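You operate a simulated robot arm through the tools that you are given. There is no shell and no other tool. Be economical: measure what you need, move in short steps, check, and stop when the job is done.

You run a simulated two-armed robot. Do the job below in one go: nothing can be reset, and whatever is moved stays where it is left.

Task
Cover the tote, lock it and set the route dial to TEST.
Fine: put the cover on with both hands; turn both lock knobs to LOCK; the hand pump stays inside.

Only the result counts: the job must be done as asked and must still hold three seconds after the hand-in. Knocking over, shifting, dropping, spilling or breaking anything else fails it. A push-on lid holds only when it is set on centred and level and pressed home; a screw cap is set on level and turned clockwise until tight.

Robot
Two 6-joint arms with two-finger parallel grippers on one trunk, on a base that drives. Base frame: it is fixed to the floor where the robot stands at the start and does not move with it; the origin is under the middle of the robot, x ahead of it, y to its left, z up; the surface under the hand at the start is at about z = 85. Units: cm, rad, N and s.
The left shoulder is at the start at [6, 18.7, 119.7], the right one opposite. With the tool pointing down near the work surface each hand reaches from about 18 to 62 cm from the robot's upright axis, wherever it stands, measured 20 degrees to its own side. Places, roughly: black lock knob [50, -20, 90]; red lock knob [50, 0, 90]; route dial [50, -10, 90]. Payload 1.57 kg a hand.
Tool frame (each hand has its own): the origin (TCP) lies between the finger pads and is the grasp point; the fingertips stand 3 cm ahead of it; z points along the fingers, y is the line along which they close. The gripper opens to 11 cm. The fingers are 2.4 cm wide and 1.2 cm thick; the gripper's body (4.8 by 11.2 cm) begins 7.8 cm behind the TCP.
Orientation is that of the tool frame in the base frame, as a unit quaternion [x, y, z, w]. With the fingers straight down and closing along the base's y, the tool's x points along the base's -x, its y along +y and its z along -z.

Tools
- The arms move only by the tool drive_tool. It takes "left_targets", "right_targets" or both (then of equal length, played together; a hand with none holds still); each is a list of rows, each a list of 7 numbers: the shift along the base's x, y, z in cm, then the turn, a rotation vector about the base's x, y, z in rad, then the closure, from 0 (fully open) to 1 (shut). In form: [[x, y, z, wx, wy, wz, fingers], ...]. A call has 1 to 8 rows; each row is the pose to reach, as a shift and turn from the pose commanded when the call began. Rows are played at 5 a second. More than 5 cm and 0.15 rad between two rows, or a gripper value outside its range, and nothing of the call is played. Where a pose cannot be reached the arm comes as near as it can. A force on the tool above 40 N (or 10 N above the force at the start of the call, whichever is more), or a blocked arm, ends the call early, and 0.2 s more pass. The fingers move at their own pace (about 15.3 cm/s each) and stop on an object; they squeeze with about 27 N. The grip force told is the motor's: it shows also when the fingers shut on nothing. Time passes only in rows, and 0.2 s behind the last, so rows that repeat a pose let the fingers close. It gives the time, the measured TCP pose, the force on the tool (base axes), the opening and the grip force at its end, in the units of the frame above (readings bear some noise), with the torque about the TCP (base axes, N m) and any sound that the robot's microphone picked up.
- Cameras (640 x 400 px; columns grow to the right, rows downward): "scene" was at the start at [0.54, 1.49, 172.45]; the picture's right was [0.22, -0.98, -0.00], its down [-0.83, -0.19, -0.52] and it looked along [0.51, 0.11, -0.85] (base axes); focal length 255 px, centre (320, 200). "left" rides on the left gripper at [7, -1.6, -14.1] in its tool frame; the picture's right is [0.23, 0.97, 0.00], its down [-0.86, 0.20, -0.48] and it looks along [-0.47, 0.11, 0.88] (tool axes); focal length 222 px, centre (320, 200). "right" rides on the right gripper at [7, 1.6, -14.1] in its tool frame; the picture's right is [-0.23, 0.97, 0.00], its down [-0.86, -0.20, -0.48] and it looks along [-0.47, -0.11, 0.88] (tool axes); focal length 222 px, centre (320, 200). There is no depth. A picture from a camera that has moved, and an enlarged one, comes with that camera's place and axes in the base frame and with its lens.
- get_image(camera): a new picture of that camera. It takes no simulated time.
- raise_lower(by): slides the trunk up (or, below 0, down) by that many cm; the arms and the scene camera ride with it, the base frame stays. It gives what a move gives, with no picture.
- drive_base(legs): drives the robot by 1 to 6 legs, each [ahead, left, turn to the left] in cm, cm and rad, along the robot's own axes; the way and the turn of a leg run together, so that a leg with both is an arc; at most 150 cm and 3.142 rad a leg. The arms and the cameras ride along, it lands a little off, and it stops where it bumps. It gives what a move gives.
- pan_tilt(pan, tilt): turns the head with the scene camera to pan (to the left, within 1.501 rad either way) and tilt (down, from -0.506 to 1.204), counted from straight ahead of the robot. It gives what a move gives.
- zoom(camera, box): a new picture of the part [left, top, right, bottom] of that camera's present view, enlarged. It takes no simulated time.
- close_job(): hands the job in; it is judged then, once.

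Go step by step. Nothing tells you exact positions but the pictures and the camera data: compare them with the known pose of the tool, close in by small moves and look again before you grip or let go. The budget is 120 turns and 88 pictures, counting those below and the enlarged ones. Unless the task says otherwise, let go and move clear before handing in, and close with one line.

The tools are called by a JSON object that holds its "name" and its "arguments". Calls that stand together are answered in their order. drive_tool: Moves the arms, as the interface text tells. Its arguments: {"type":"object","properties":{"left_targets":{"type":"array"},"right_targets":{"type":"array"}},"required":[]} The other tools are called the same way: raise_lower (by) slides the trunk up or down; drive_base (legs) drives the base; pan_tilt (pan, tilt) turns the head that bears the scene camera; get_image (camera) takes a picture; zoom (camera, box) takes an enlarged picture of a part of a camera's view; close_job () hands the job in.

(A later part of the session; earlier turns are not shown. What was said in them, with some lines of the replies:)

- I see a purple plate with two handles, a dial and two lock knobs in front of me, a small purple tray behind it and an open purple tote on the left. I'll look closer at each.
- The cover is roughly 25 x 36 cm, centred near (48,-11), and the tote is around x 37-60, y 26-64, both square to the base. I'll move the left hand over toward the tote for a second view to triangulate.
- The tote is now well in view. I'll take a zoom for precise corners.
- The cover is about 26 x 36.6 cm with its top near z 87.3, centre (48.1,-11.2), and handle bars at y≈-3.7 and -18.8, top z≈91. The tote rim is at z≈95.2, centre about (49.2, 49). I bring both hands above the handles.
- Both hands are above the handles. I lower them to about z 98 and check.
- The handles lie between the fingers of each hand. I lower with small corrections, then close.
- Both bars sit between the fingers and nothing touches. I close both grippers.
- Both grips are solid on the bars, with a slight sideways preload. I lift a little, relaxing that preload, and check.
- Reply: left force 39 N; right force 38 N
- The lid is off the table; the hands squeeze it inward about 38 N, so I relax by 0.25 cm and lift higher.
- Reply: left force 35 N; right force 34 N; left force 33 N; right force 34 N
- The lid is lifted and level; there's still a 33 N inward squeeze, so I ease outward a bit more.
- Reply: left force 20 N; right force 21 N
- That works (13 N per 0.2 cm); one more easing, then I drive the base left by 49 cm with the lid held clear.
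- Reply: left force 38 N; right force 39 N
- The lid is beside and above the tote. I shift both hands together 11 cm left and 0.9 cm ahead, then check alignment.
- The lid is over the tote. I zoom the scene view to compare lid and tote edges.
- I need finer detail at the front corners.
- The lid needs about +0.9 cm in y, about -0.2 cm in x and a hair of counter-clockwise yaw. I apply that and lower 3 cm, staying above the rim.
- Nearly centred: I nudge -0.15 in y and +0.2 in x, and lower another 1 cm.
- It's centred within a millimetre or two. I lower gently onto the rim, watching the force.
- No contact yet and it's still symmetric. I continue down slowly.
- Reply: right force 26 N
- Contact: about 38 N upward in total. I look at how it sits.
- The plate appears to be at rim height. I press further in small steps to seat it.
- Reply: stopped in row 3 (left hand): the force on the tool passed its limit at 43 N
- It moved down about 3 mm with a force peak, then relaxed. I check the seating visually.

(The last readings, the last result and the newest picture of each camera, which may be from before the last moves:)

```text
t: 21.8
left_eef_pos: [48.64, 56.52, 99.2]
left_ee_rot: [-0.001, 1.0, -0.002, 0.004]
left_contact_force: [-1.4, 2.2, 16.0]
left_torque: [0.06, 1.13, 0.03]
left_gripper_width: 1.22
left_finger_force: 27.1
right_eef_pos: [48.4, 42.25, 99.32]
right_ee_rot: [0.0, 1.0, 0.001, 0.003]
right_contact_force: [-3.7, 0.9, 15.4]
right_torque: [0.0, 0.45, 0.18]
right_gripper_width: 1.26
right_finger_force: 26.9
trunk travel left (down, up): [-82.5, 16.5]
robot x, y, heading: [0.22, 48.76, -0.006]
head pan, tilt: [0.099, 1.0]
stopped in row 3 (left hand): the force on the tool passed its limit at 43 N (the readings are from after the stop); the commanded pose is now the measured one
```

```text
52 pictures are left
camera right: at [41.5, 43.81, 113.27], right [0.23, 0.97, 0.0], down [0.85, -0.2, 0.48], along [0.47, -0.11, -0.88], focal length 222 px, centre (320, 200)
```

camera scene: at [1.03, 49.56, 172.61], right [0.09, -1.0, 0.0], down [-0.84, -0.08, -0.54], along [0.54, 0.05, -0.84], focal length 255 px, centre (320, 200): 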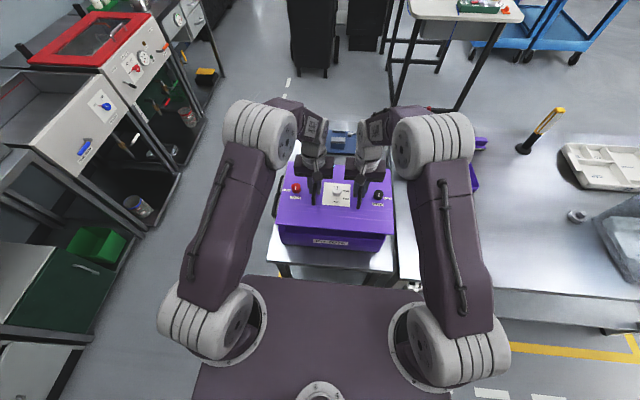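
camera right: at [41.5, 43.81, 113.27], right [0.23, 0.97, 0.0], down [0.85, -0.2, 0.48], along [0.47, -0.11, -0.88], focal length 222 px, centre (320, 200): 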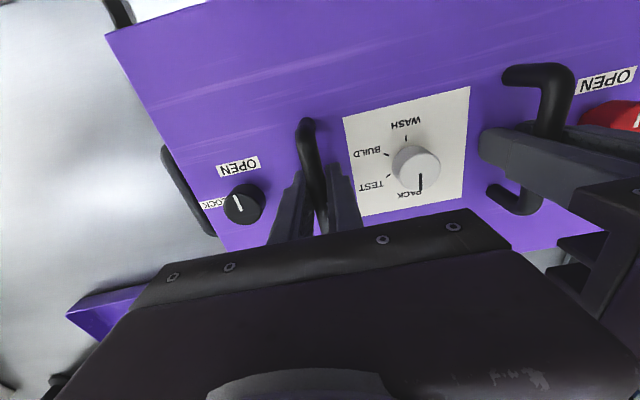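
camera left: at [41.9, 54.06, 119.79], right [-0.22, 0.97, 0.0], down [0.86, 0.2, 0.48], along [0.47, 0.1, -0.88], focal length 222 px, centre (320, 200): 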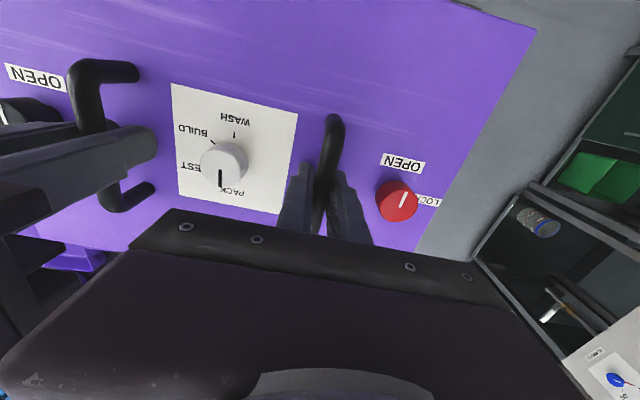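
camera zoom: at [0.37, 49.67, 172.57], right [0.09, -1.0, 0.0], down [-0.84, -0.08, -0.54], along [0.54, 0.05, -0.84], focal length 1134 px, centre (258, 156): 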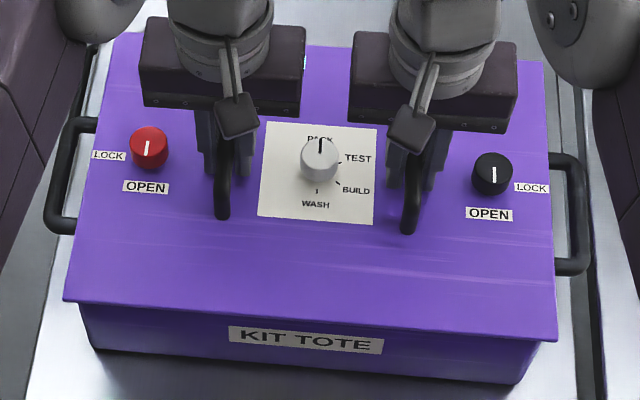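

It looks level and centred. I press down again to see whether it goes further or bottoms.

{"name": "drive_tool", "arguments": {"left_targets": [[0, 0, -0.1, 0, 0, 0, 1], [0, 0, -0.2, 0, 0, 0, 1], [0, 0, -0.3, 0, 0, 0, 1], [0, 0, -0.4, 0, 0, 0, 1], [0, 0, -0.4, 0, 0, 0, 1]], "right_targets": [[0, 0, -0.1, 0, 0, 0, 1], [0, 0, -0.2, 0, 0, 0, 1], [0, 0, -0.3, 0, 0, 0, 1], [0, 0, -0.4, 0, 0, 0, 1], [0, 0, -0.4, 0, 0, 0, 1]]}}

```text
t: 22.4
left_eef_pos: [48.76, 56.62, 99.07]
left_ee_rot: [-0.001, 1.0, -0.002, 0.005]
left_contact_force: [-2.1, 1.2, 18.4]
left_torque: [0.04, 0.89, -0.02]
left_gripper_width: 1.23
left_finger_force: 27.1
right_eef_pos: [48.66, 42.13, 99.25]
right_ee_rot: [0.0, 1.0, 0.002, 0.005]
right_contact_force: [-4.2, 0.0, 17.3]
right_torque: [-0.05, 0.36, 0.12]
right_gripper_width: 1.26
right_finger_force: 27.2
trunk travel left (down, up): [-82.5, 16.5]
robot x, y, heading: [0.15, 48.98, -0.003]
head pan, tilt: [0.099, 1.0]
stopped in row 3 (left hand): the force on the tool passed its limit at 42 N (the readings are from after the stop); the commanded pose is now the measured one
```

Force limit was reached with barely any travel, so it is likely bottomed. I release both handles, rise, and inspect.

{"name": "drive_tool", "arguments": {"left_targets": [[0, 0, 0.1, 0, 0, 0, 1], [0, 0, 0.1, 0, 0, 0, 0.64], [0, 0, 0.1, 0, 0, 0, 0.64], [0, 0, 3, 0, 0, 0, 0.64], [0, 0, 7, 0, 0, 0, 0.64], [0, 0, 11, 0, 0, 0, 0.64], [0, 0, 15, 0, 0, 0, 0.64]], "right_targets": [[0, 0, 0.1, 0, 0, 0, 1], [0, 0, 0.1, 0, 0, 0, 0.64], [0, 0, 0.1, 0, 0, 0, 0.64], [0, 0, 3, 0, 0, 0, 0.64], [0, 0, 7, 0, 0, 0, 0.64], [0, 0, 11, 0, 0, 0, 0.64], [0, 0, 15, 0, 0, 0, 0.64]]}}

{"name": "zoom", "arguments": {"camera": "scene", "box": [264, 165, 404, 255]}}

{"name": "get_image", "arguments": {"camera": "left"}}

{"name": "get_image", "arguments": {"camera": "right"}}

```text
t: 24.0
left_eef_pos: [48.9, 56.72, 113.95]
left_ee_rot: [-0.001, 1.0, -0.002, 0.003]
left_contact_force: [0.4, -0.2, 0.9]
left_torque: [0.01, 0.03, -0.03]
left_gripper_width: 3.95
left_finger_force: 0.1
right_eef_pos: [49.04, 42.43, 114.07]
right_ee_rot: [0.001, 1.0, 0.0, 0.002]
right_contact_force: [0.9, -1.4, 0.3]
right_torque: [-0.01, -0.02, 0.01]
right_gripper_width: 3.97
right_finger_force: 0.0
trunk travel left (down, up): [-82.5, 16.5]
robot x, y, heading: [0.09, 49.14, 0.0]
head pan, tilt: [0.099, 1.0]
```

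```text
4.44 times, centred on (334, 210) of scene
camera zoom: at [0.85, 49.72, 172.6], right [0.09, -1.0, 0.0], down [-0.84, -0.08, -0.54], along [0.54, 0.05, -0.84], focal length 1134 px, centre (258, 156)
```

zoom: 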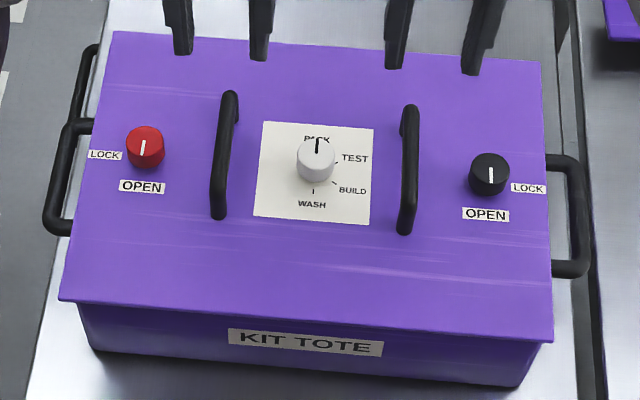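

```text
50 pictures are left
camera left: at [41.9, 55.0, 128.11], right [-0.23, 0.97, 0.0], down [0.85, 0.2, 0.48], along [0.47, 0.11, -0.88], focal length 222 px, centre (320, 200)
```

left: 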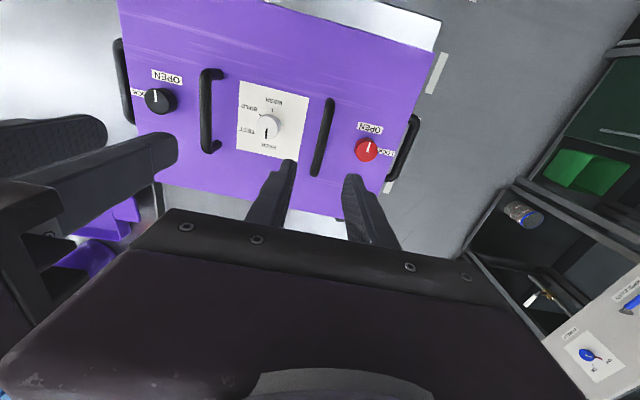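

```text
49 pictures are left
camera right: at [42.03, 44.03, 128.05], right [0.23, 0.97, 0.0], down [0.85, -0.2, 0.48], along [0.47, -0.11, -0.88], focal length 222 px, centre (320, 200)
```

right: 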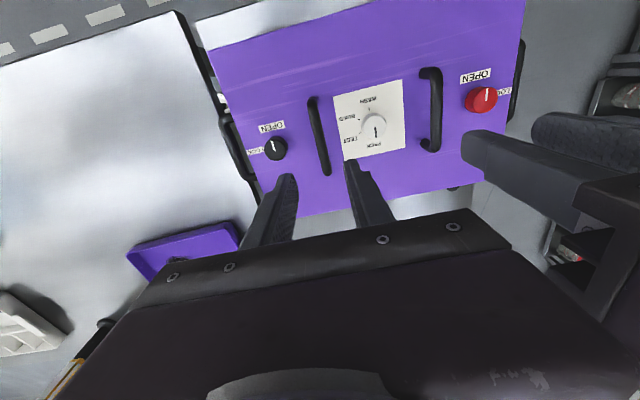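

The lid sits evenly. I zoom on the front corners to check for any gap.

{"name": "zoom", "arguments": {"camera": "scene", "box": [270, 222, 302, 248]}}

{"name": "zoom", "arguments": {"camera": "scene", "box": [364, 228, 396, 254]}}

```text
15.38 times, centred on (286, 235) of scene
camera zoom: at [0.85, 49.72, 172.6], right [0.09, -1.0, 0.0], down [-0.84, -0.08, -0.54], along [0.54, 0.05, -0.84], focal length 3926 px, centre (843, -338)
```

zoom: 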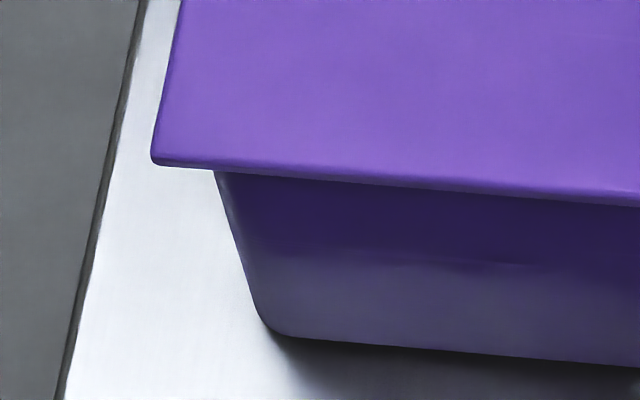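

```text
15.38 times, centred on (380, 241) of scene
camera zoom: at [0.85, 49.72, 172.6], right [0.09, -1.0, 0.0], down [-0.84, -0.08, -0.54], along [0.54, 0.05, -0.84], focal length 3926 px, centre (-603, -431)
```

zoom: 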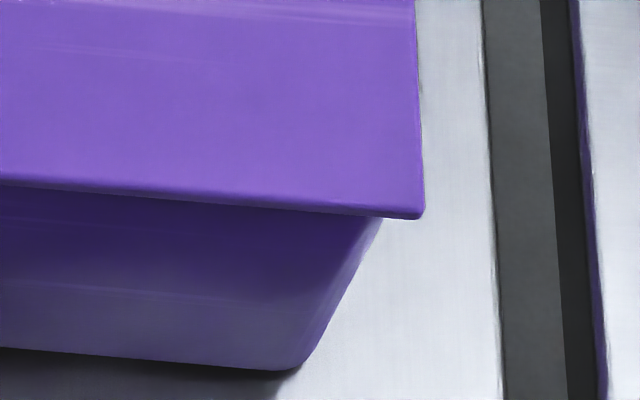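

The lid slid about 2–3 mm to the left when I let go. I'll regrip at the centred hand positions and check seating by feel.

{"name": "drive_tool", "arguments": {"left_targets": [[0, -0.17, -4.9, 0, 0, 0, 0.64], [0, -0.17, -9.8, 0, 0, 0, 0.64], [0, -0.17, -14, 0, 0, 0, 0.64], [0, -0.17, -14.7, 0, 0, 0, 0.64], [0, -0.17, -14.7, 0, 0, 0, 0.64], [0, -0.17, -14.7, 0, 0, 0, 1], [0, -0.17, -14.7, 0, 0, 0, 1], [0, -0.17, -14.7, 0, 0, 0, 1]], "right_targets": [[-0.1, -0.3, -4.9, 0, 0, 0, 0.64], [-0.1, -0.3, -9.8, 0, 0, 0, 0.64], [-0.1, -0.3, -14, 0, 0, 0, 0.64], [-0.1, -0.3, -14.7, 0, 0, 0, 0.64], [-0.1, -0.3, -14.7, 0, 0, 0, 0.64], [-0.1, -0.3, -14.7, 0, 0, 0, 1], [-0.1, -0.3, -14.7, 0, 0, 0, 1], [-0.1, -0.3, -14.7, 0, 0, 0, 1]]}}

{"name": "zoom", "arguments": {"camera": "scene", "box": [264, 165, 404, 255]}}

```text
t: 25.8
left_eef_pos: [49.13, 56.38, 99.1]
left_ee_rot: [-0.001, 1.0, -0.002, 0.002]
left_contact_force: [-1.3, 22.2, 14.6]
left_torque: [-0.07, -0.1, -0.07]
left_gripper_width: 1.26
left_finger_force: 27.1
right_eef_pos: [48.83, 41.89, 99.25]
right_ee_rot: [-0.001, 1.0, 0.001, 0.003]
right_contact_force: [3.0, -18.6, -2.8]
right_torque: [0.07, -0.38, 0.02]
right_gripper_width: 1.27
right_finger_force: 27.3
trunk travel left (down, up): [-82.5, 16.5]
robot x, y, heading: [0.09, 49.04, -0.005]
head pan, tilt: [0.099, 1.0]
```

```text
4.44 times, centred on (334, 210) of scene
camera zoom: at [0.88, 49.67, 172.61], right [0.09, -1.0, 0.0], down [-0.84, -0.08, -0.54], along [0.54, 0.05, -0.84], focal length 1134 px, centre (258, 156)
```

zoom: 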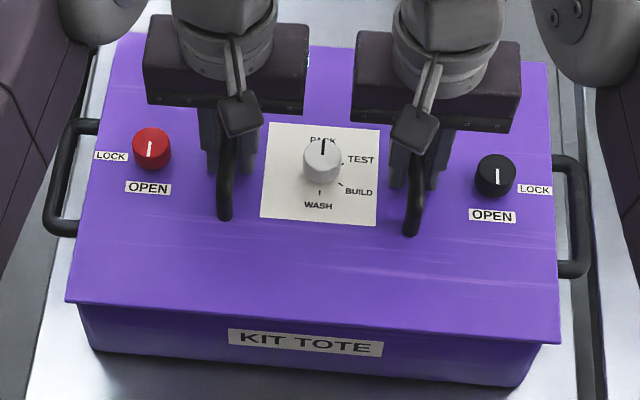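

The lid is nested (its top is at rim height) but has a few mm of free play. I shift it 0.26 cm left to centre, relieve the squeeze, and press down again.

{"name": "drive_tool", "arguments": {"left_targets": [[0, 0.2, 0, 0, 0, 0, 1], [0, 0.33, 0, 0, 0, 0, 1], [0, 0.33, 0, 0, 0, 0, 1]], "right_targets": [[0, 0.1, 0, 0, 0, 0, 1], [0, 0.19, 0, 0, 0, 0, 1], [0, 0.19, 0, 0, 0, 0, 1]]}}

{"name": "zoom", "arguments": {"camera": "scene", "box": [264, 165, 404, 255]}}

```text
t: 26.6
left_eef_pos: [49.17, 56.67, 99.11]
left_ee_rot: [-0.001, 1.0, -0.003, 0.003]
left_contact_force: [2.2, -8.6, -0.4]
left_torque: [0.03, -0.09, 0.05]
left_gripper_width: 1.25
left_finger_force: 27.3
right_eef_pos: [48.76, 42.28, 99.33]
right_ee_rot: [0.0, 1.0, 0.003, 0.004]
right_contact_force: [-1.4, 9.2, 2.2]
right_torque: [-0.01, 0.27, 0.14]
right_gripper_width: 1.26
right_finger_force: 26.8
trunk travel left (down, up): [-82.5, 16.5]
robot x, y, heading: [-0.03, 48.92, -0.008]
head pan, tilt: [0.099, 1.0]
```

```text
4.44 times, centred on (334, 210) of scene
camera zoom: at [1.0, 49.66, 172.6], right [0.09, -1.0, 0.0], down [-0.84, -0.08, -0.54], along [0.54, 0.05, -0.84], focal length 1134 px, centre (258, 156)
```

zoom: 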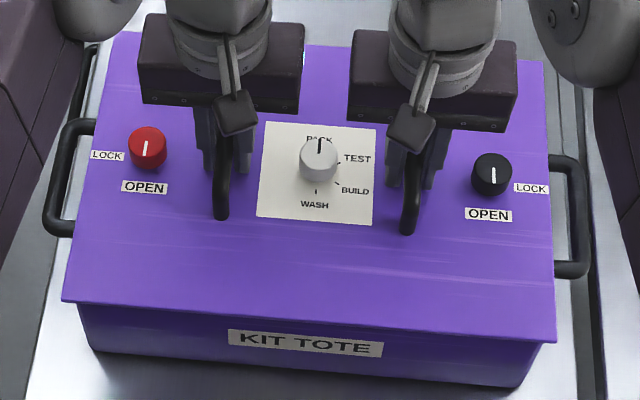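

Centred now. I press down to the limit, and then release.

{"name": "drive_tool", "arguments": {"left_targets": [[0, -0.02, -0.1, 0, 0, 0, 1], [0, -0.02, -0.2, 0, 0, 0, 1], [0, -0.02, -0.3, 0, 0, 0, 1]], "right_targets": [[0, 0.02, -0.1, 0, 0, 0, 1], [0, 0.02, -0.2, 0, 0, 0, 1], [0, 0.02, -0.3, 0, 0, 0, 1]]}}

{"name": "drive_tool", "arguments": {"left_targets": [[0, 0, 0.05, 0, 0, 0, 0.85], [0, 0, 0.05, 0, 0, 0, 0.75], [0, 0, 0.05, 0, 0, 0, 0.64], [0, 0, 3, 0, 0, 0, 0.64], [0, 0, 7, 0, 0, 0, 0.64], [0, 0, 11, 0, 0, 0, 0.64]], "right_targets": [[0, 0, 0.05, 0, 0, 0, 0.85], [0, 0, 0.05, 0, 0, 0, 0.75], [0, 0, 0.05, 0, 0, 0, 0.64], [0, 0, 3, 0, 0, 0, 0.64], [0, 0, 7, 0, 0, 0, 0.64], [0, 0, 11, 0, 0, 0, 0.64]]}}

{"name": "zoom", "arguments": {"camera": "scene", "box": [264, 165, 404, 255]}}

```text
t: 27.4
left_eef_pos: [49.09, 56.63, 99.16]
left_ee_rot: [-0.001, 1.0, -0.004, 0.007]
left_contact_force: [12.2, -21.2, 15.3]
left_torque: [0.24, 0.43, 0.14]
left_gripper_width: 1.23
left_finger_force: 26.7
right_eef_pos: [48.93, 42.3, 99.29]
right_ee_rot: [-0.001, 1.0, 0.003, 0.007]
right_contact_force: [-2.1, 21.3, 24.4]
right_torque: [-0.02, 0.02, 0.15]
right_gripper_width: 1.27
right_finger_force: 26.8
trunk travel left (down, up): [-82.5, 16.5]
robot x, y, heading: [0.19, 48.82, -0.007]
head pan, tilt: [0.099, 1.0]
```

```text
t: 28.8
left_eef_pos: [48.85, 56.75, 109.8]
left_ee_rot: [-0.002, 1.0, -0.002, 0.002]
left_contact_force: [-0.3, -0.3, -0.2]
left_torque: [0.01, 0.0, 0.0]
left_gripper_width: 3.95
left_finger_force: 0.1
right_eef_pos: [48.64, 42.05, 109.9]
right_ee_rot: [-0.001, 1.0, 0.002, 0.003]
right_contact_force: [-0.3, 0.7, 0.5]
right_torque: [0.01, -0.03, -0.03]
right_gripper_width: 3.96
right_finger_force: 0.2
trunk travel left (down, up): [-82.5, 16.5]
robot x, y, heading: [0.23, 48.79, -0.005]
head pan, tilt: [0.099, 1.0]
```

```text
4.44 times, centred on (334, 210) of scene
camera zoom: at [0.84, 49.53, 172.59], right [0.09, -1.0, 0.0], down [-0.84, -0.08, -0.54], along [0.54, 0.05, -0.84], focal length 1134 px, centre (258, 156)
```

zoom: 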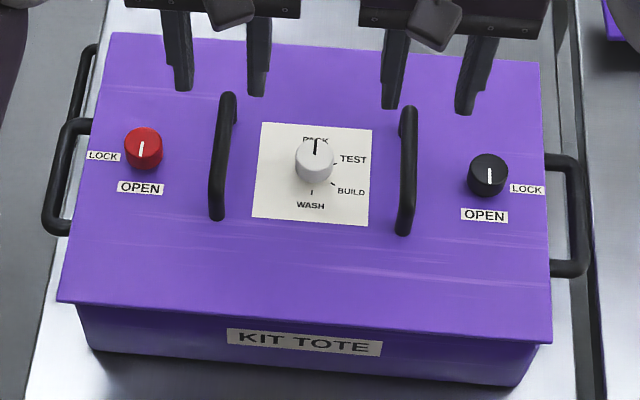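

The lid sits within about 2 mm of centre. Next come the lock knobs: red near (49.1,63.2) and black near (49.2,35.8). I move the hands above them and look.

{"name": "drive_tool", "arguments": {"left_targets": [[0.1, 3.3, 0, 0, 0, 0, 0.64], [0.3, 6.45, 0, 0, 0, 0, 0.64], [0.3, 6.45, -3, 0, 0, 0, 0.64], [0.3, 6.45, -5, 0, 0, 0, 0.64], [0.3, 6.45, -5, 0, 0, 0, 0.64]], "right_targets": [[0.3, -3.3, 0, 0, 0, 0, 0.64], [0.5, -6.2, 0, 0, 0, 0, 0.64], [0.5, -6.2, -3, 0, 0, 0, 0.64], [0.5, -6.2, -5, 0, 0, 0, 0.64], [0.5, -6.2, -5, 0, 0, 0, 0.64]]}}

{"name": "get_image", "arguments": {"camera": "left"}}

{"name": "get_image", "arguments": {"camera": "right"}}

{"name": "zoom", "arguments": {"camera": "scene", "box": [264, 165, 404, 255]}}

```text
t: 30.0
left_eef_pos: [49.35, 63.24, 104.73]
left_ee_rot: [0.0, 1.0, -0.001, 0.003]
left_contact_force: [-0.7, 0.1, -0.1]
left_torque: [-0.01, -0.03, -0.02]
left_gripper_width: 3.96
left_finger_force: 0.0
right_eef_pos: [49.15, 35.71, 105.08]
right_ee_rot: [-0.001, 1.0, 0.001, 0.003]
right_contact_force: [-0.4, 0.2, -1.5]
right_torque: [0.01, -0.02, 0.0]
right_gripper_width: 3.96
right_finger_force: 0.1
trunk travel left (down, up): [-82.5, 16.5]
robot x, y, heading: [-0.25, 48.76, -0.002]
head pan, tilt: [0.099, 1.0]
```

```text
43 pictures are left
camera left: at [42.16, 61.48, 118.94], right [-0.23, 0.97, -0.01], down [0.85, 0.2, 0.48], along [0.47, 0.11, -0.88], focal length 222 px, centre (320, 200)
```

left: 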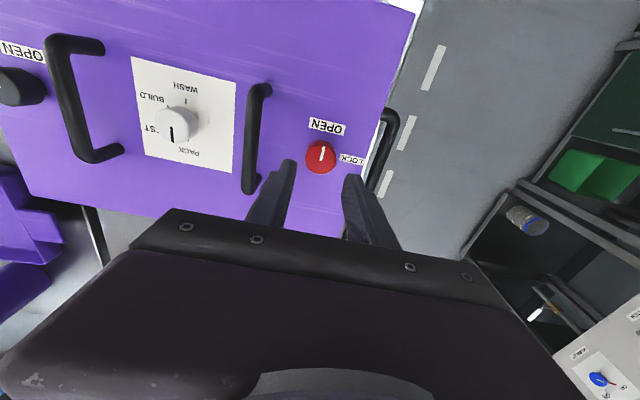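

```text
42 pictures are left
camera right: at [42.13, 37.41, 119.07], right [0.23, 0.97, 0.0], down [0.85, -0.2, 0.48], along [0.47, -0.11, -0.88], focal length 222 px, centre (320, 200)
```

right: 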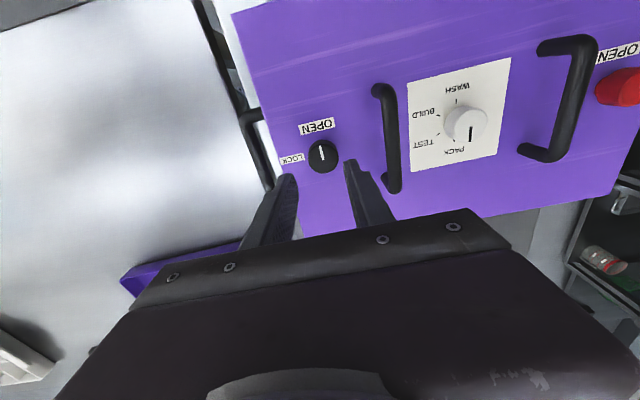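

```text
4.44 times, centred on (334, 210) of scene
camera zoom: at [0.85, 49.63, 172.61], right [0.09, -1.0, 0.0], down [-0.84, -0.08, -0.54], along [0.54, 0.05, -0.84], focal length 1134 px, centre (258, 156)
```

zoom: 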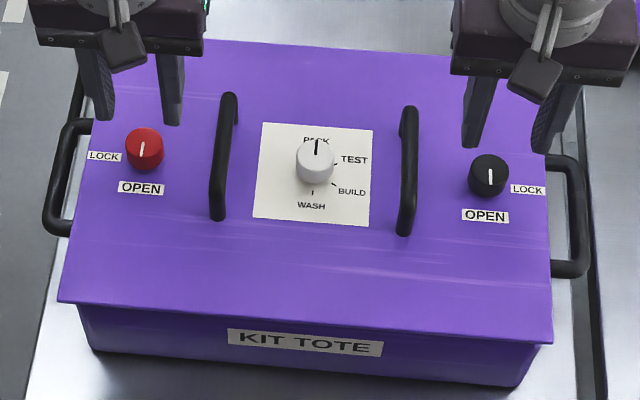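

Refined: red knob (49.0,63.1) and black (49.0,36.1). I centre, lower and grip both.

{"name": "drive_tool", "arguments": {"left_targets": [[-0.35, -0.17, -1, 0, 0, 0, 0.64], [-0.35, -0.17, -3.5, 0, 0, 0, 0.64], [-0.35, -0.17, -5.4, 0, 0, 0, 0.64], [-0.35, -0.17, -5.4, 0, 0, 0, 0.64]], "right_targets": [[-0.2, 0.4, -1, 0, 0, 0, 0.64], [-0.2, 0.4, -3.5, 0, 0, 0, 0.64], [-0.2, 0.4, -5.7, 0, 0, 0, 0.64], [-0.2, 0.4, -5.7, 0, 0, 0, 0.64]]}}

{"name": "get_image", "arguments": {"camera": "left"}}

{"name": "get_image", "arguments": {"camera": "right"}}

```text
t: 31.0
left_eef_pos: [49.0, 63.1, 99.43]
left_ee_rot: [-0.002, 1.0, -0.002, 0.003]
left_contact_force: [0.0, -0.1, 0.8]
left_torque: [-0.01, -0.03, 0.01]
left_gripper_width: 3.96
left_finger_force: 0.1
right_eef_pos: [49.18, 36.33, 99.32]
right_ee_rot: [0.0, 1.0, 0.002, 0.003]
right_contact_force: [-0.4, 0.3, 0.0]
right_torque: [0.01, -0.03, 0.02]
right_gripper_width: 3.94
right_finger_force: 0.0
trunk travel left (down, up): [-82.5, 16.5]
robot x, y, heading: [0.51, 48.69, -0.009]
head pan, tilt: [0.099, 1.0]
```

```text
40 pictures are left
camera left: at [41.84, 61.4, 113.54], right [-0.23, 0.97, -0.01], down [0.85, 0.2, 0.48], along [0.47, 0.11, -0.88], focal length 222 px, centre (320, 200)
```

left: 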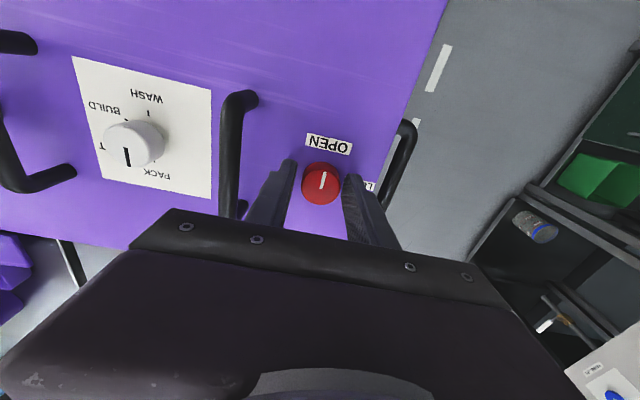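

```text
39 pictures are left
camera right: at [42.21, 37.9, 113.26], right [0.23, 0.97, 0.0], down [0.85, -0.2, 0.48], along [0.47, -0.11, -0.88], focal length 222 px, centre (320, 200)
```

right: 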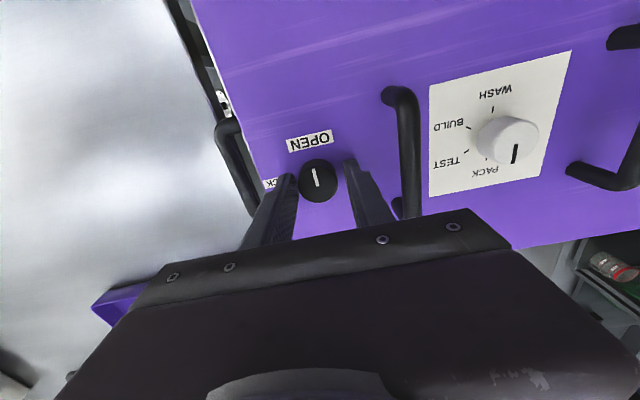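

The knobs lie about 0.4–0.5 cm nearer in x. I correct and close on both.

{"name": "drive_tool", "arguments": {"left_targets": [[-0.4, 0, 0, 0, 0, 0, 0.64], [-0.4, 0, -0.1, 0, 0, 0, 0.8], [-0.4, 0, -0.1, 0, 0, 0, 1], [-0.4, 0, -0.1, 0, 0, 0, 1], [-0.4, 0, -0.1, 0, 0, 0, 1]], "right_targets": [[-0.5, -0.05, 0, 0, 0, 0, 0.64], [-0.5, -0.05, -0.1, 0, 0, 0, 0.8], [-0.5, -0.05, -0.1, 0, 0, 0, 1], [-0.5, -0.05, -0.1, 0, 0, 0, 1], [-0.5, -0.05, -0.1, 0, 0, 0, 1]]}}

{"name": "zoom", "arguments": {"camera": "scene", "box": [264, 165, 404, 255]}}

```text
t: 32.2
left_eef_pos: [48.53, 63.12, 99.41]
left_ee_rot: [0.0, 1.0, -0.002, 0.002]
left_contact_force: [-2.6, 24.5, 9.2]
left_torque: [0.39, 0.18, 0.03]
left_gripper_width: 2.93
left_finger_force: 27.1
right_eef_pos: [48.68, 36.16, 99.25]
right_ee_rot: [0.0, 1.0, 0.001, 0.002]
right_contact_force: [2.3, -23.8, 0.0]
right_torque: [-0.37, 0.0, -0.05]
right_gripper_width: 2.91
right_finger_force: 26.8
trunk travel left (down, up): [-82.5, 16.5]
robot x, y, heading: [0.22, 49.14, -0.001]
head pan, tilt: [0.099, 1.0]
```

```text
4.44 times, centred on (334, 210) of scene
camera zoom: at [0.92, 49.59, 172.62], right [0.09, -1.0, 0.0], down [-0.84, -0.08, -0.54], along [0.54, 0.05, -0.84], focal length 1134 px, centre (258, 156)
```

zoom: 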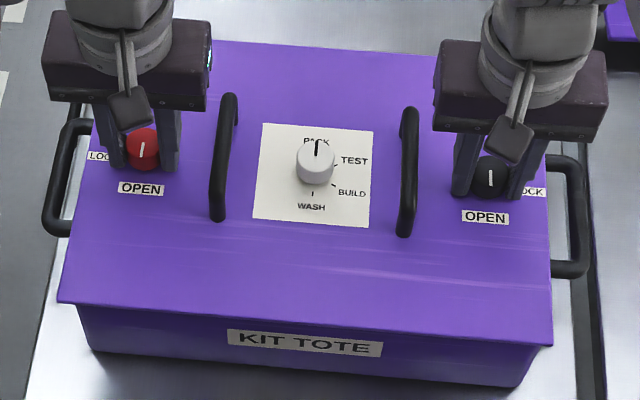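

Both knobs are gripped. I nudge the lid 0.17 cm right to centre it and start turning: red clockwise, black counter-clockwise.

{"name": "drive_tool", "arguments": {"left_targets": [[0, -0.1, 0, 0, 0, 0, 1], [0, -0.1, 0, 0, 0, -0.14, 1], [0, -0.1, 0, 0, 0, -0.28, 1], [0, -0.1, 0, 0, 0, -0.42, 1], [0, -0.1, 0, 0, 0, -0.56, 1]], "right_targets": [[0, -0.24, 0, 0, 0, 0, 1], [0, -0.24, 0, 0, 0, 0.14, 1], [0, -0.24, 0, 0, 0, 0.28, 1], [0, -0.24, 0, 0, 0, 0.42, 1], [0, -0.24, 0, 0, 0, 0.56, 1]]}}

{"name": "zoom", "arguments": {"camera": "scene", "box": [264, 165, 404, 255]}}

```text
t: 33.4
left_eef_pos: [48.79, 62.93, 99.28]
left_ee_rot: [0.277, 0.961, -0.003, 0.003]
left_contact_force: [5.9, 29.2, 13.8]
left_torque: [0.62, -0.16, -0.02]
left_gripper_width: 2.86
left_finger_force: 26.5
right_eef_pos: [48.69, 35.89, 99.2]
right_ee_rot: [-0.277, 0.961, 0.002, 0.003]
right_contact_force: [4.3, -29.5, 1.2]
right_torque: [-0.7, 0.31, -0.01]
right_gripper_width: 2.95
right_finger_force: 26.8
trunk travel left (down, up): [-82.5, 16.5]
robot x, y, heading: [0.26, 48.52, -0.006]
head pan, tilt: [0.099, 1.0]
```

```text
4.44 times, centred on (334, 210) of scene
camera zoom: at [1.05, 49.63, 172.63], right [0.09, -1.0, 0.0], down [-0.84, -0.08, -0.54], along [0.54, 0.05, -0.84], focal length 1134 px, centre (258, 156)
```

zoom: 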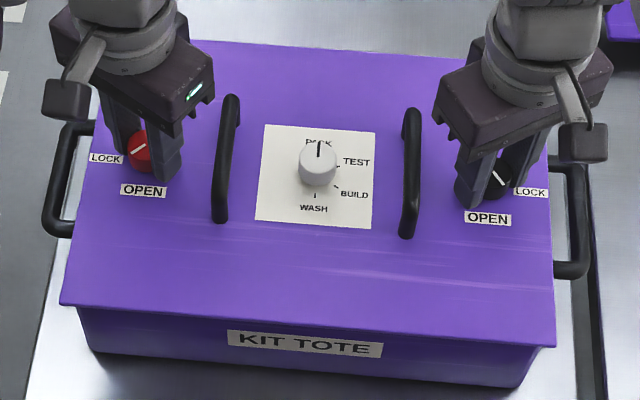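

The knobs are turning the right way. I continue to 90°.

{"name": "drive_tool", "arguments": {"left_targets": [[0, 0, 0, 0, 0, -0.145, 1], [0, 0, 0, 0, 0, -0.29, 1], [0, 0, 0, 0, 0, -0.435, 1], [0, 0, 0, 0, 0, -0.58, 1], [0, 0, 0, 0, 0, -0.725, 1], [0, 0, 0, 0, 0, -0.87, 1], [0, 0, 0, 0, 0, -1.01, 1], [0, 0, 0, 0, 0, -1.01, 1]], "right_targets": [[0, 0, 0, 0, 0, 0.145, 1], [0, 0, 0, 0, 0, 0.29, 1], [0, 0, 0, 0, 0, 0.435, 1], [0, 0, 0, 0, 0, 0.58, 1], [0, 0, 0, 0, 0, 0.725, 1], [0, 0, 0, 0, 0, 0.87, 1], [0, 0, 0, 0, 0, 1.01, 1], [0, 0, 0, 0, 0, 1.01, 1]]}}

{"name": "zoom", "arguments": {"camera": "scene", "box": [264, 165, 404, 255]}}

```text
t: 35.2
left_eef_pos: [48.62, 62.89, 99.21]
left_ee_rot: [0.707, 0.707, -0.004, 0.0]
left_contact_force: [7.0, -3.7, 5.9]
left_torque: [-0.15, -0.21, 0.24]
left_gripper_width: 2.9
left_finger_force: 26.7
right_eef_pos: [48.7, 36.0, 99.14]
right_ee_rot: [0.708, -0.706, -0.004, 0.0]
right_contact_force: [-0.9, 7.2, 3.0]
right_torque: [0.13, -0.11, -0.19]
right_gripper_width: 2.89
right_finger_force: 26.4
trunk travel left (down, up): [-82.5, 16.5]
robot x, y, heading: [0.17, 48.87, -0.003]
head pan, tilt: [0.099, 1.0]
```

```text
4.44 times, centred on (334, 210) of scene
camera zoom: at [1.02, 49.74, 172.6], right [0.09, -1.0, 0.0], down [-0.84, -0.08, -0.54], along [0.54, 0.05, -0.84], focal length 1134 px, centre (258, 156)
```

zoom: 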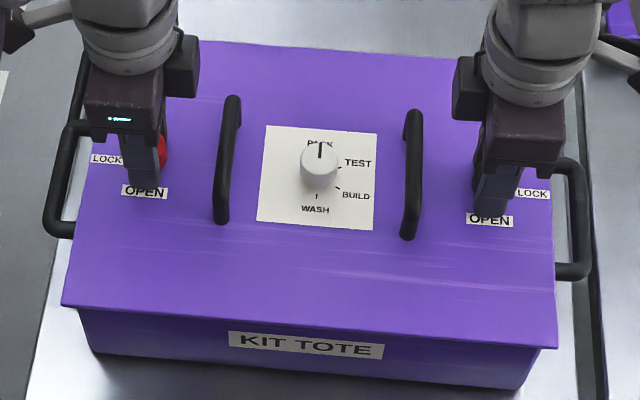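

Both turned 90° and torque suggests they're at their stops; the lid is centred. I open, rise and look.

{"name": "drive_tool", "arguments": {"left_targets": [[0, 0, 0, 0, 0, 0, 0.7], [0, 0, 0, 0, 0, 0, 0.64], [0, 0, 3, 0, 0, 0, 0.64], [0, 0, 7, 0, 0, 0, 0.64], [0, 0, 11, 0, 0, 0, 0.64], [0, 4, 13, 0, 0, 0, 0.64]], "right_targets": [[0, 0, 0, 0, 0, 0, 0.7], [0, 0, 0, 0, 0, 0, 0.64], [0, 0, 3, 0, 0, 0, 0.64], [0, 0, 7, 0, 0, 0, 0.64], [0, 0, 11, 0, 0, 0, 0.64], [0, 0, 13, 0, 0, 0, 0.64]]}}

{"name": "zoom", "arguments": {"camera": "scene", "box": [264, 165, 404, 255]}}

```text
t: 36.6
left_eef_pos: [48.55, 66.97, 112.21]
left_ee_rot: [0.705, 0.709, -0.004, 0.001]
left_contact_force: [0.8, 0.7, 0.4]
left_torque: [0.02, 0.0, 0.0]
left_gripper_width: 4.0
left_finger_force: 0.1
right_eef_pos: [48.49, 36.12, 112.27]
right_ee_rot: [-0.707, 0.707, 0.002, 0.0]
right_contact_force: [-0.4, 0.4, -0.4]
right_torque: [-0.01, 0.03, -0.02]
right_gripper_width: 3.97
right_finger_force: 0.0
trunk travel left (down, up): [-82.5, 16.5]
robot x, y, heading: [-0.3, 49.07, -0.007]
head pan, tilt: [0.099, 1.0]
```

```text
4.44 times, centred on (334, 210) of scene
camera zoom: at [0.93, 49.91, 172.6], right [0.09, -1.0, 0.0], down [-0.84, -0.08, -0.54], along [0.54, 0.05, -0.84], focal length 1134 px, centre (258, 156)
```

zoom: 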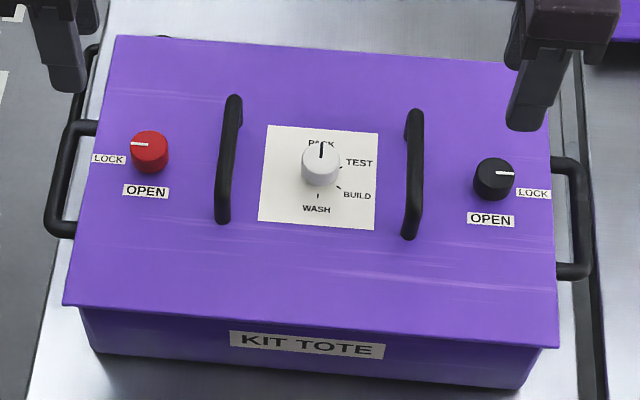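

Both lines now point to LOCK. TEST lies 60° clockwise from PACK on the dial; I bring the right hand over it.

{"name": "drive_tool", "arguments": {"left_targets": [[0, 2, 0, 0, 0, 0, 0.64], [0, 4, 2, 0, 0, 0, 0.64], [0, 4, 2, 0, 0, 0, 0.64], [0, 4, 2, 0, 0, 0, 0.64], [0, 4, 2, 0, 0, 0, 0.64]], "right_targets": [[0.1, 4.5, 0, 0, 0, 0, 0.64], [0.1, 9, 0, 0, 0, 0, 0.64], [0.2, 13.3, 0, 0, 0, 0, 0.64], [0.2, 13.3, -4, 0, 0, 0, 0.64], [0.2, 13.3, -7, 0, 0, 0, 0.64]]}}

{"name": "get_image", "arguments": {"camera": "right"}}

{"name": "zoom", "arguments": {"camera": "scene", "box": [294, 165, 374, 225]}}

```text
t: 37.8
left_eef_pos: [48.8, 71.04, 114.28]
left_ee_rot: [0.706, 0.708, -0.004, 0.001]
left_contact_force: [-0.3, 0.2, -0.4]
left_torque: [0.0, 0.0, -0.01]
left_gripper_width: 3.95
left_finger_force: 0.1
right_eef_pos: [48.87, 49.26, 105.32]
right_ee_rot: [-0.707, 0.708, 0.004, 0.002]
right_contact_force: [0.1, -0.2, 0.7]
right_torque: [-0.01, 0.0, 0.02]
right_gripper_width: 3.97
right_finger_force: 0.1
trunk travel left (down, up): [-82.5, 16.5]
robot x, y, heading: [0.11, 48.87, -0.007]
head pan, tilt: [0.099, 1.0]
```

```text
34 pictures are left
camera right: at [47.31, 42.2, 119.23], right [-0.97, 0.23, 0.0], down [0.2, 0.85, 0.48], along [0.11, 0.47, -0.88], focal length 222 px, centre (320, 200)
```

right: 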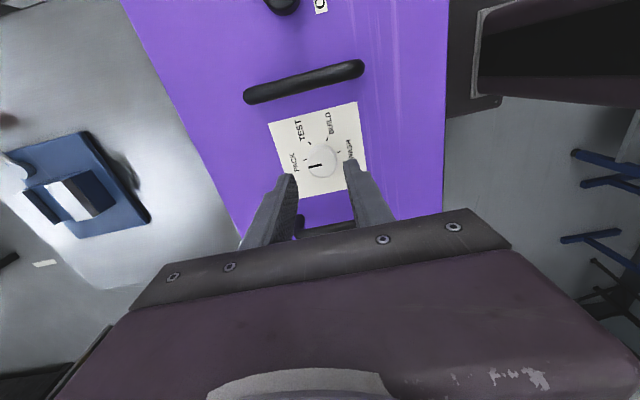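

```text
6.67 times, centred on (334, 195) of scene
camera zoom: at [1.05, 49.72, 172.61], right [0.09, -1.0, 0.0], down [-0.84, -0.08, -0.54], along [0.54, 0.05, -0.84], focal length 1701 px, centre (227, 233)
```

zoom: 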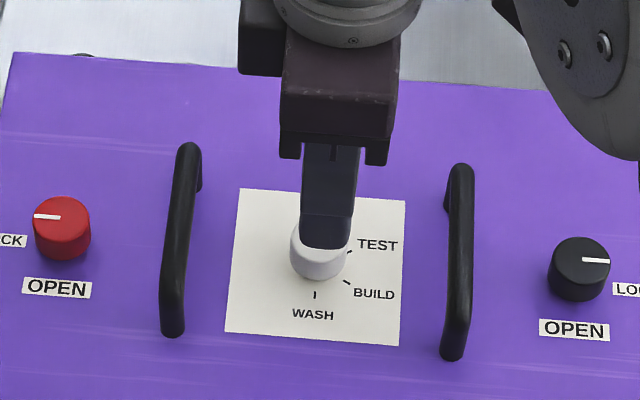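

The dial is almost centred between the fingers. I lower and check.

{"name": "drive_tool", "arguments": {"right_targets": [[-0.15, 0.15, -2, 0, 0, 0, 0.64], [-0.15, 0.15, -4.5, 0, 0, 0, 0.64], [-0.15, 0.15, -6, 0, 0, 0, 0.64], [-0.15, 0.15, -6, 0, 0, 0, 0.64]]}}

{"name": "get_image", "arguments": {"camera": "right"}}

```text
t: 38.8
left_eef_pos: [48.66, 70.95, 114.39]
left_ee_rot: [0.706, 0.708, -0.002, 0.001]
left_contact_force: [-0.6, -0.9, -0.6]
left_torque: [0.0, 0.03, -0.01]
left_gripper_width: 3.97
left_finger_force: 0.1
right_eef_pos: [48.85, 49.47, 99.15]
right_ee_rot: [-0.707, 0.708, 0.003, 0.001]
right_contact_force: [0.7, 0.5, -0.2]
right_torque: [-0.03, -0.03, 0.0]
right_gripper_width: 3.96
right_finger_force: 0.0
trunk travel left (down, up): [-82.5, 16.5]
robot x, y, heading: [0.05, 49.23, -0.006]
head pan, tilt: [0.099, 1.0]
```

```text
32 pictures are left
camera right: at [47.29, 42.41, 113.21], right [-0.97, 0.23, 0.0], down [0.2, 0.85, 0.48], along [0.11, 0.47, -0.88], focal length 222 px, centre (320, 200)
```

right: 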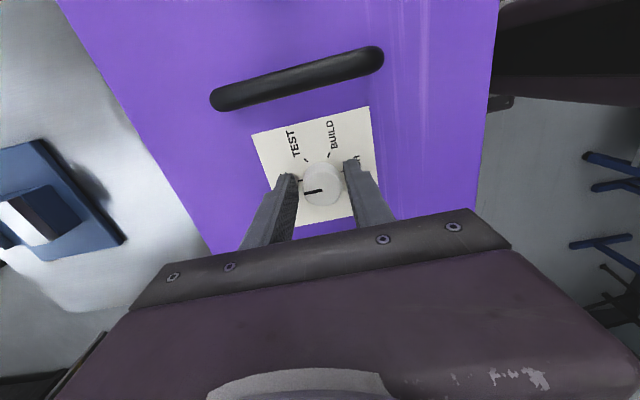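

Well placed; I shift 0.25 cm and grip.

{"name": "drive_tool", "arguments": {"right_targets": [[-0.05, -0.25, 0, 0, 0, 0, 0.64], [-0.05, -0.25, 0, 0, 0, 0, 0.8], [-0.05, -0.25, 0, 0, 0, 0, 1], [-0.05, -0.25, 0, 0, 0, 0, 1]]}}

{"name": "drive_tool", "arguments": {"right_targets": [[0, 0, 0, 0, 0, -0.15, 1], [0, 0, 0, 0, 0, -0.3, 1], [0, 0, 0, 0, 0, -0.45, 1], [0, 0, 0, 0, 0, -0.6, 1], [0, 0, 0, 0, 0, -0.75, 1], [0, 0, 0, 0, 0, -0.9, 1], [0, 0, 0, 0, 0, -1.047, 1], [0, 0, 0, 0, 0, -1.047, 1]]}}

{"name": "zoom", "arguments": {"camera": "scene", "box": [294, 165, 374, 225]}}

```text
t: 39.8
left_eef_pos: [48.62, 70.89, 114.4]
left_ee_rot: [0.706, 0.709, -0.004, 0.001]
left_contact_force: [0.0, -0.1, -0.4]
left_torque: [0.02, -0.02, -0.02]
left_gripper_width: 3.96
left_finger_force: 0.0
right_eef_pos: [48.7, 49.13, 99.11]
right_ee_rot: [0.707, -0.707, -0.003, -0.001]
right_contact_force: [-0.4, -0.7, 0.3]
right_torque: [0.04, -0.07, -0.02]
right_gripper_width: 2.88
right_finger_force: 26.8
trunk travel left (down, up): [-82.5, 16.5]
robot x, y, heading: [0.44, 49.11, -0.004]
head pan, tilt: [0.099, 1.0]
```

```text
t: 41.6
left_eef_pos: [48.75, 70.92, 114.41]
left_ee_rot: [0.706, 0.708, -0.004, 0.001]
left_contact_force: [0.2, -0.1, 0.2]
left_torque: [0.0, 0.02, 0.03]
left_gripper_width: 3.93
left_finger_force: 0.0
right_eef_pos: [48.47, 49.2, 99.17]
right_ee_rot: [-0.258, 0.966, 0.002, 0.002]
right_contact_force: [0.6, -0.3, 0.5]
right_torque: [-0.05, -0.06, -0.01]
right_gripper_width: 2.9
right_finger_force: 27.1
trunk travel left (down, up): [-82.5, 16.5]
robot x, y, heading: [-0.02, 48.99, -0.004]
head pan, tilt: [0.099, 1.0]
```

```text
6.67 times, centred on (334, 195) of scene
camera zoom: at [0.99, 49.67, 172.61], right [0.09, -1.0, 0.0], down [-0.84, -0.08, -0.54], along [0.54, 0.05, -0.84], focal length 1701 px, centre (227, 233)
```

zoom: 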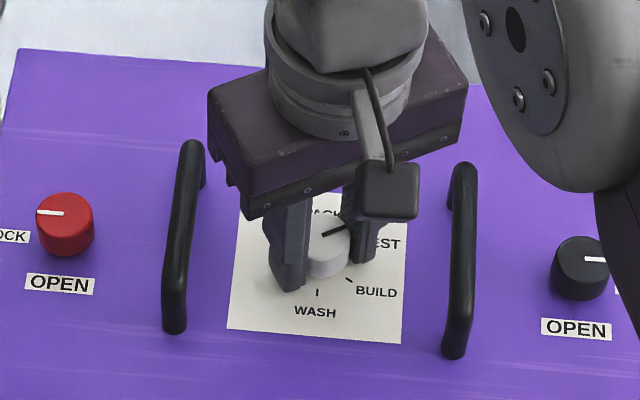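

The dial pointer turned toward TEST. I release, rise straight up and move aside to check.

{"name": "drive_tool", "arguments": {"right_targets": [[0, 0, 0, 0, 0, 0, 0.7], [0, 0, 0, 0, 0, 0, 0.6], [0, 0, 3, 0, 0, 0, 0.6], [0, 0, 7, 0, 0, 0, 0.6], [0, 0, 11, 0, 0, 0, 0.6], [0, -4.5, 13, 0, 0, 0, 0.6], [0, -9, 14, 0, 0, 0, 0.6], [0, -13, 15, 0, 0, 0, 0.6]]}}

{"name": "zoom", "arguments": {"camera": "scene", "box": [294, 165, 374, 225]}}

{"name": "zoom", "arguments": {"camera": "scene", "box": [264, 165, 404, 255]}}

{"name": "get_image", "arguments": {"camera": "right"}}

```text
t: 43.4
left_eef_pos: [48.75, 70.83, 114.31]
left_ee_rot: [0.706, 0.708, -0.003, 0.0]
left_contact_force: [0.5, -0.1, 0.0]
left_torque: [-0.01, 0.0, -0.03]
left_gripper_width: 3.95
left_finger_force: 0.1
right_eef_pos: [48.36, 36.15, 113.98]
right_ee_rot: [-0.258, 0.966, 0.003, 0.001]
right_contact_force: [0.5, 0.4, -0.5]
right_torque: [0.03, 0.0, 0.02]
right_gripper_width: 4.4
right_finger_force: 0.1
trunk travel left (down, up): [-82.5, 16.5]
robot x, y, heading: [0.29, 49.18, -0.005]
head pan, tilt: [0.099, 1.0]
```

```text
6.67 times, centred on (334, 195) of scene
camera zoom: at [0.96, 49.55, 172.61], right [0.09, -1.0, 0.0], down [-0.84, -0.08, -0.54], along [0.54, 0.05, -0.84], focal length 1701 px, centre (227, 233)
```

zoom: 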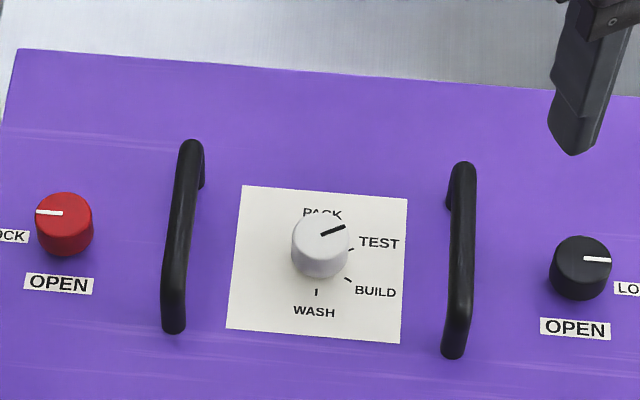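

```text
4.44 times, centred on (334, 210) of scene
camera zoom: at [0.96, 49.55, 172.61], right [0.09, -1.0, 0.0], down [-0.84, -0.08, -0.54], along [0.54, 0.05, -0.84], focal length 1134 px, centre (258, 156)
```

zoom: 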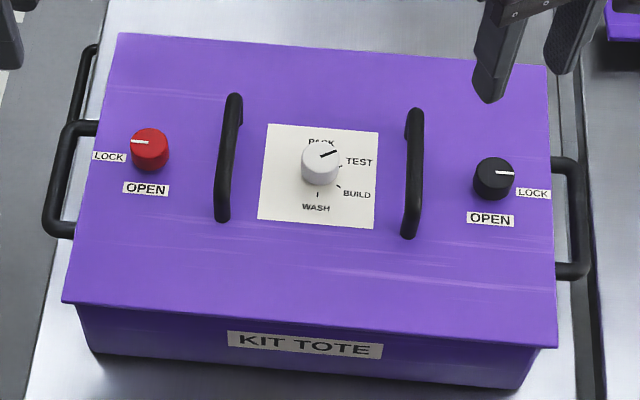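

```text
28 pictures are left
camera right: at [41.54, 34.06, 127.97], right [-0.29, 0.96, 0.01], down [0.84, 0.25, 0.48], along [0.46, 0.14, -0.88], focal length 222 px, centre (320, 200)
```

right: 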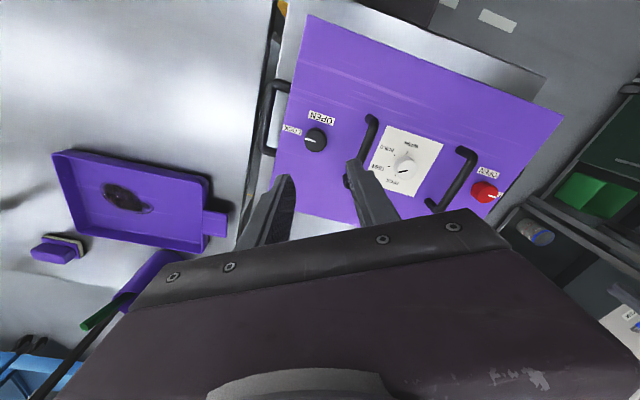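

The lid sits centred on the tote. Both knobs point to LOCK, the dial points to TEST, and both hands are clear, so I hand the job in.

{"name": "close_job", "arguments": {}}

```text
The job is handed in.
```

I covered the tote with the pump left inside, turned both lock knobs to LOCK, set the route dial to TEST and handed the job in. I judged the lid's seating from the pictures and the press force, not by pulling on it.
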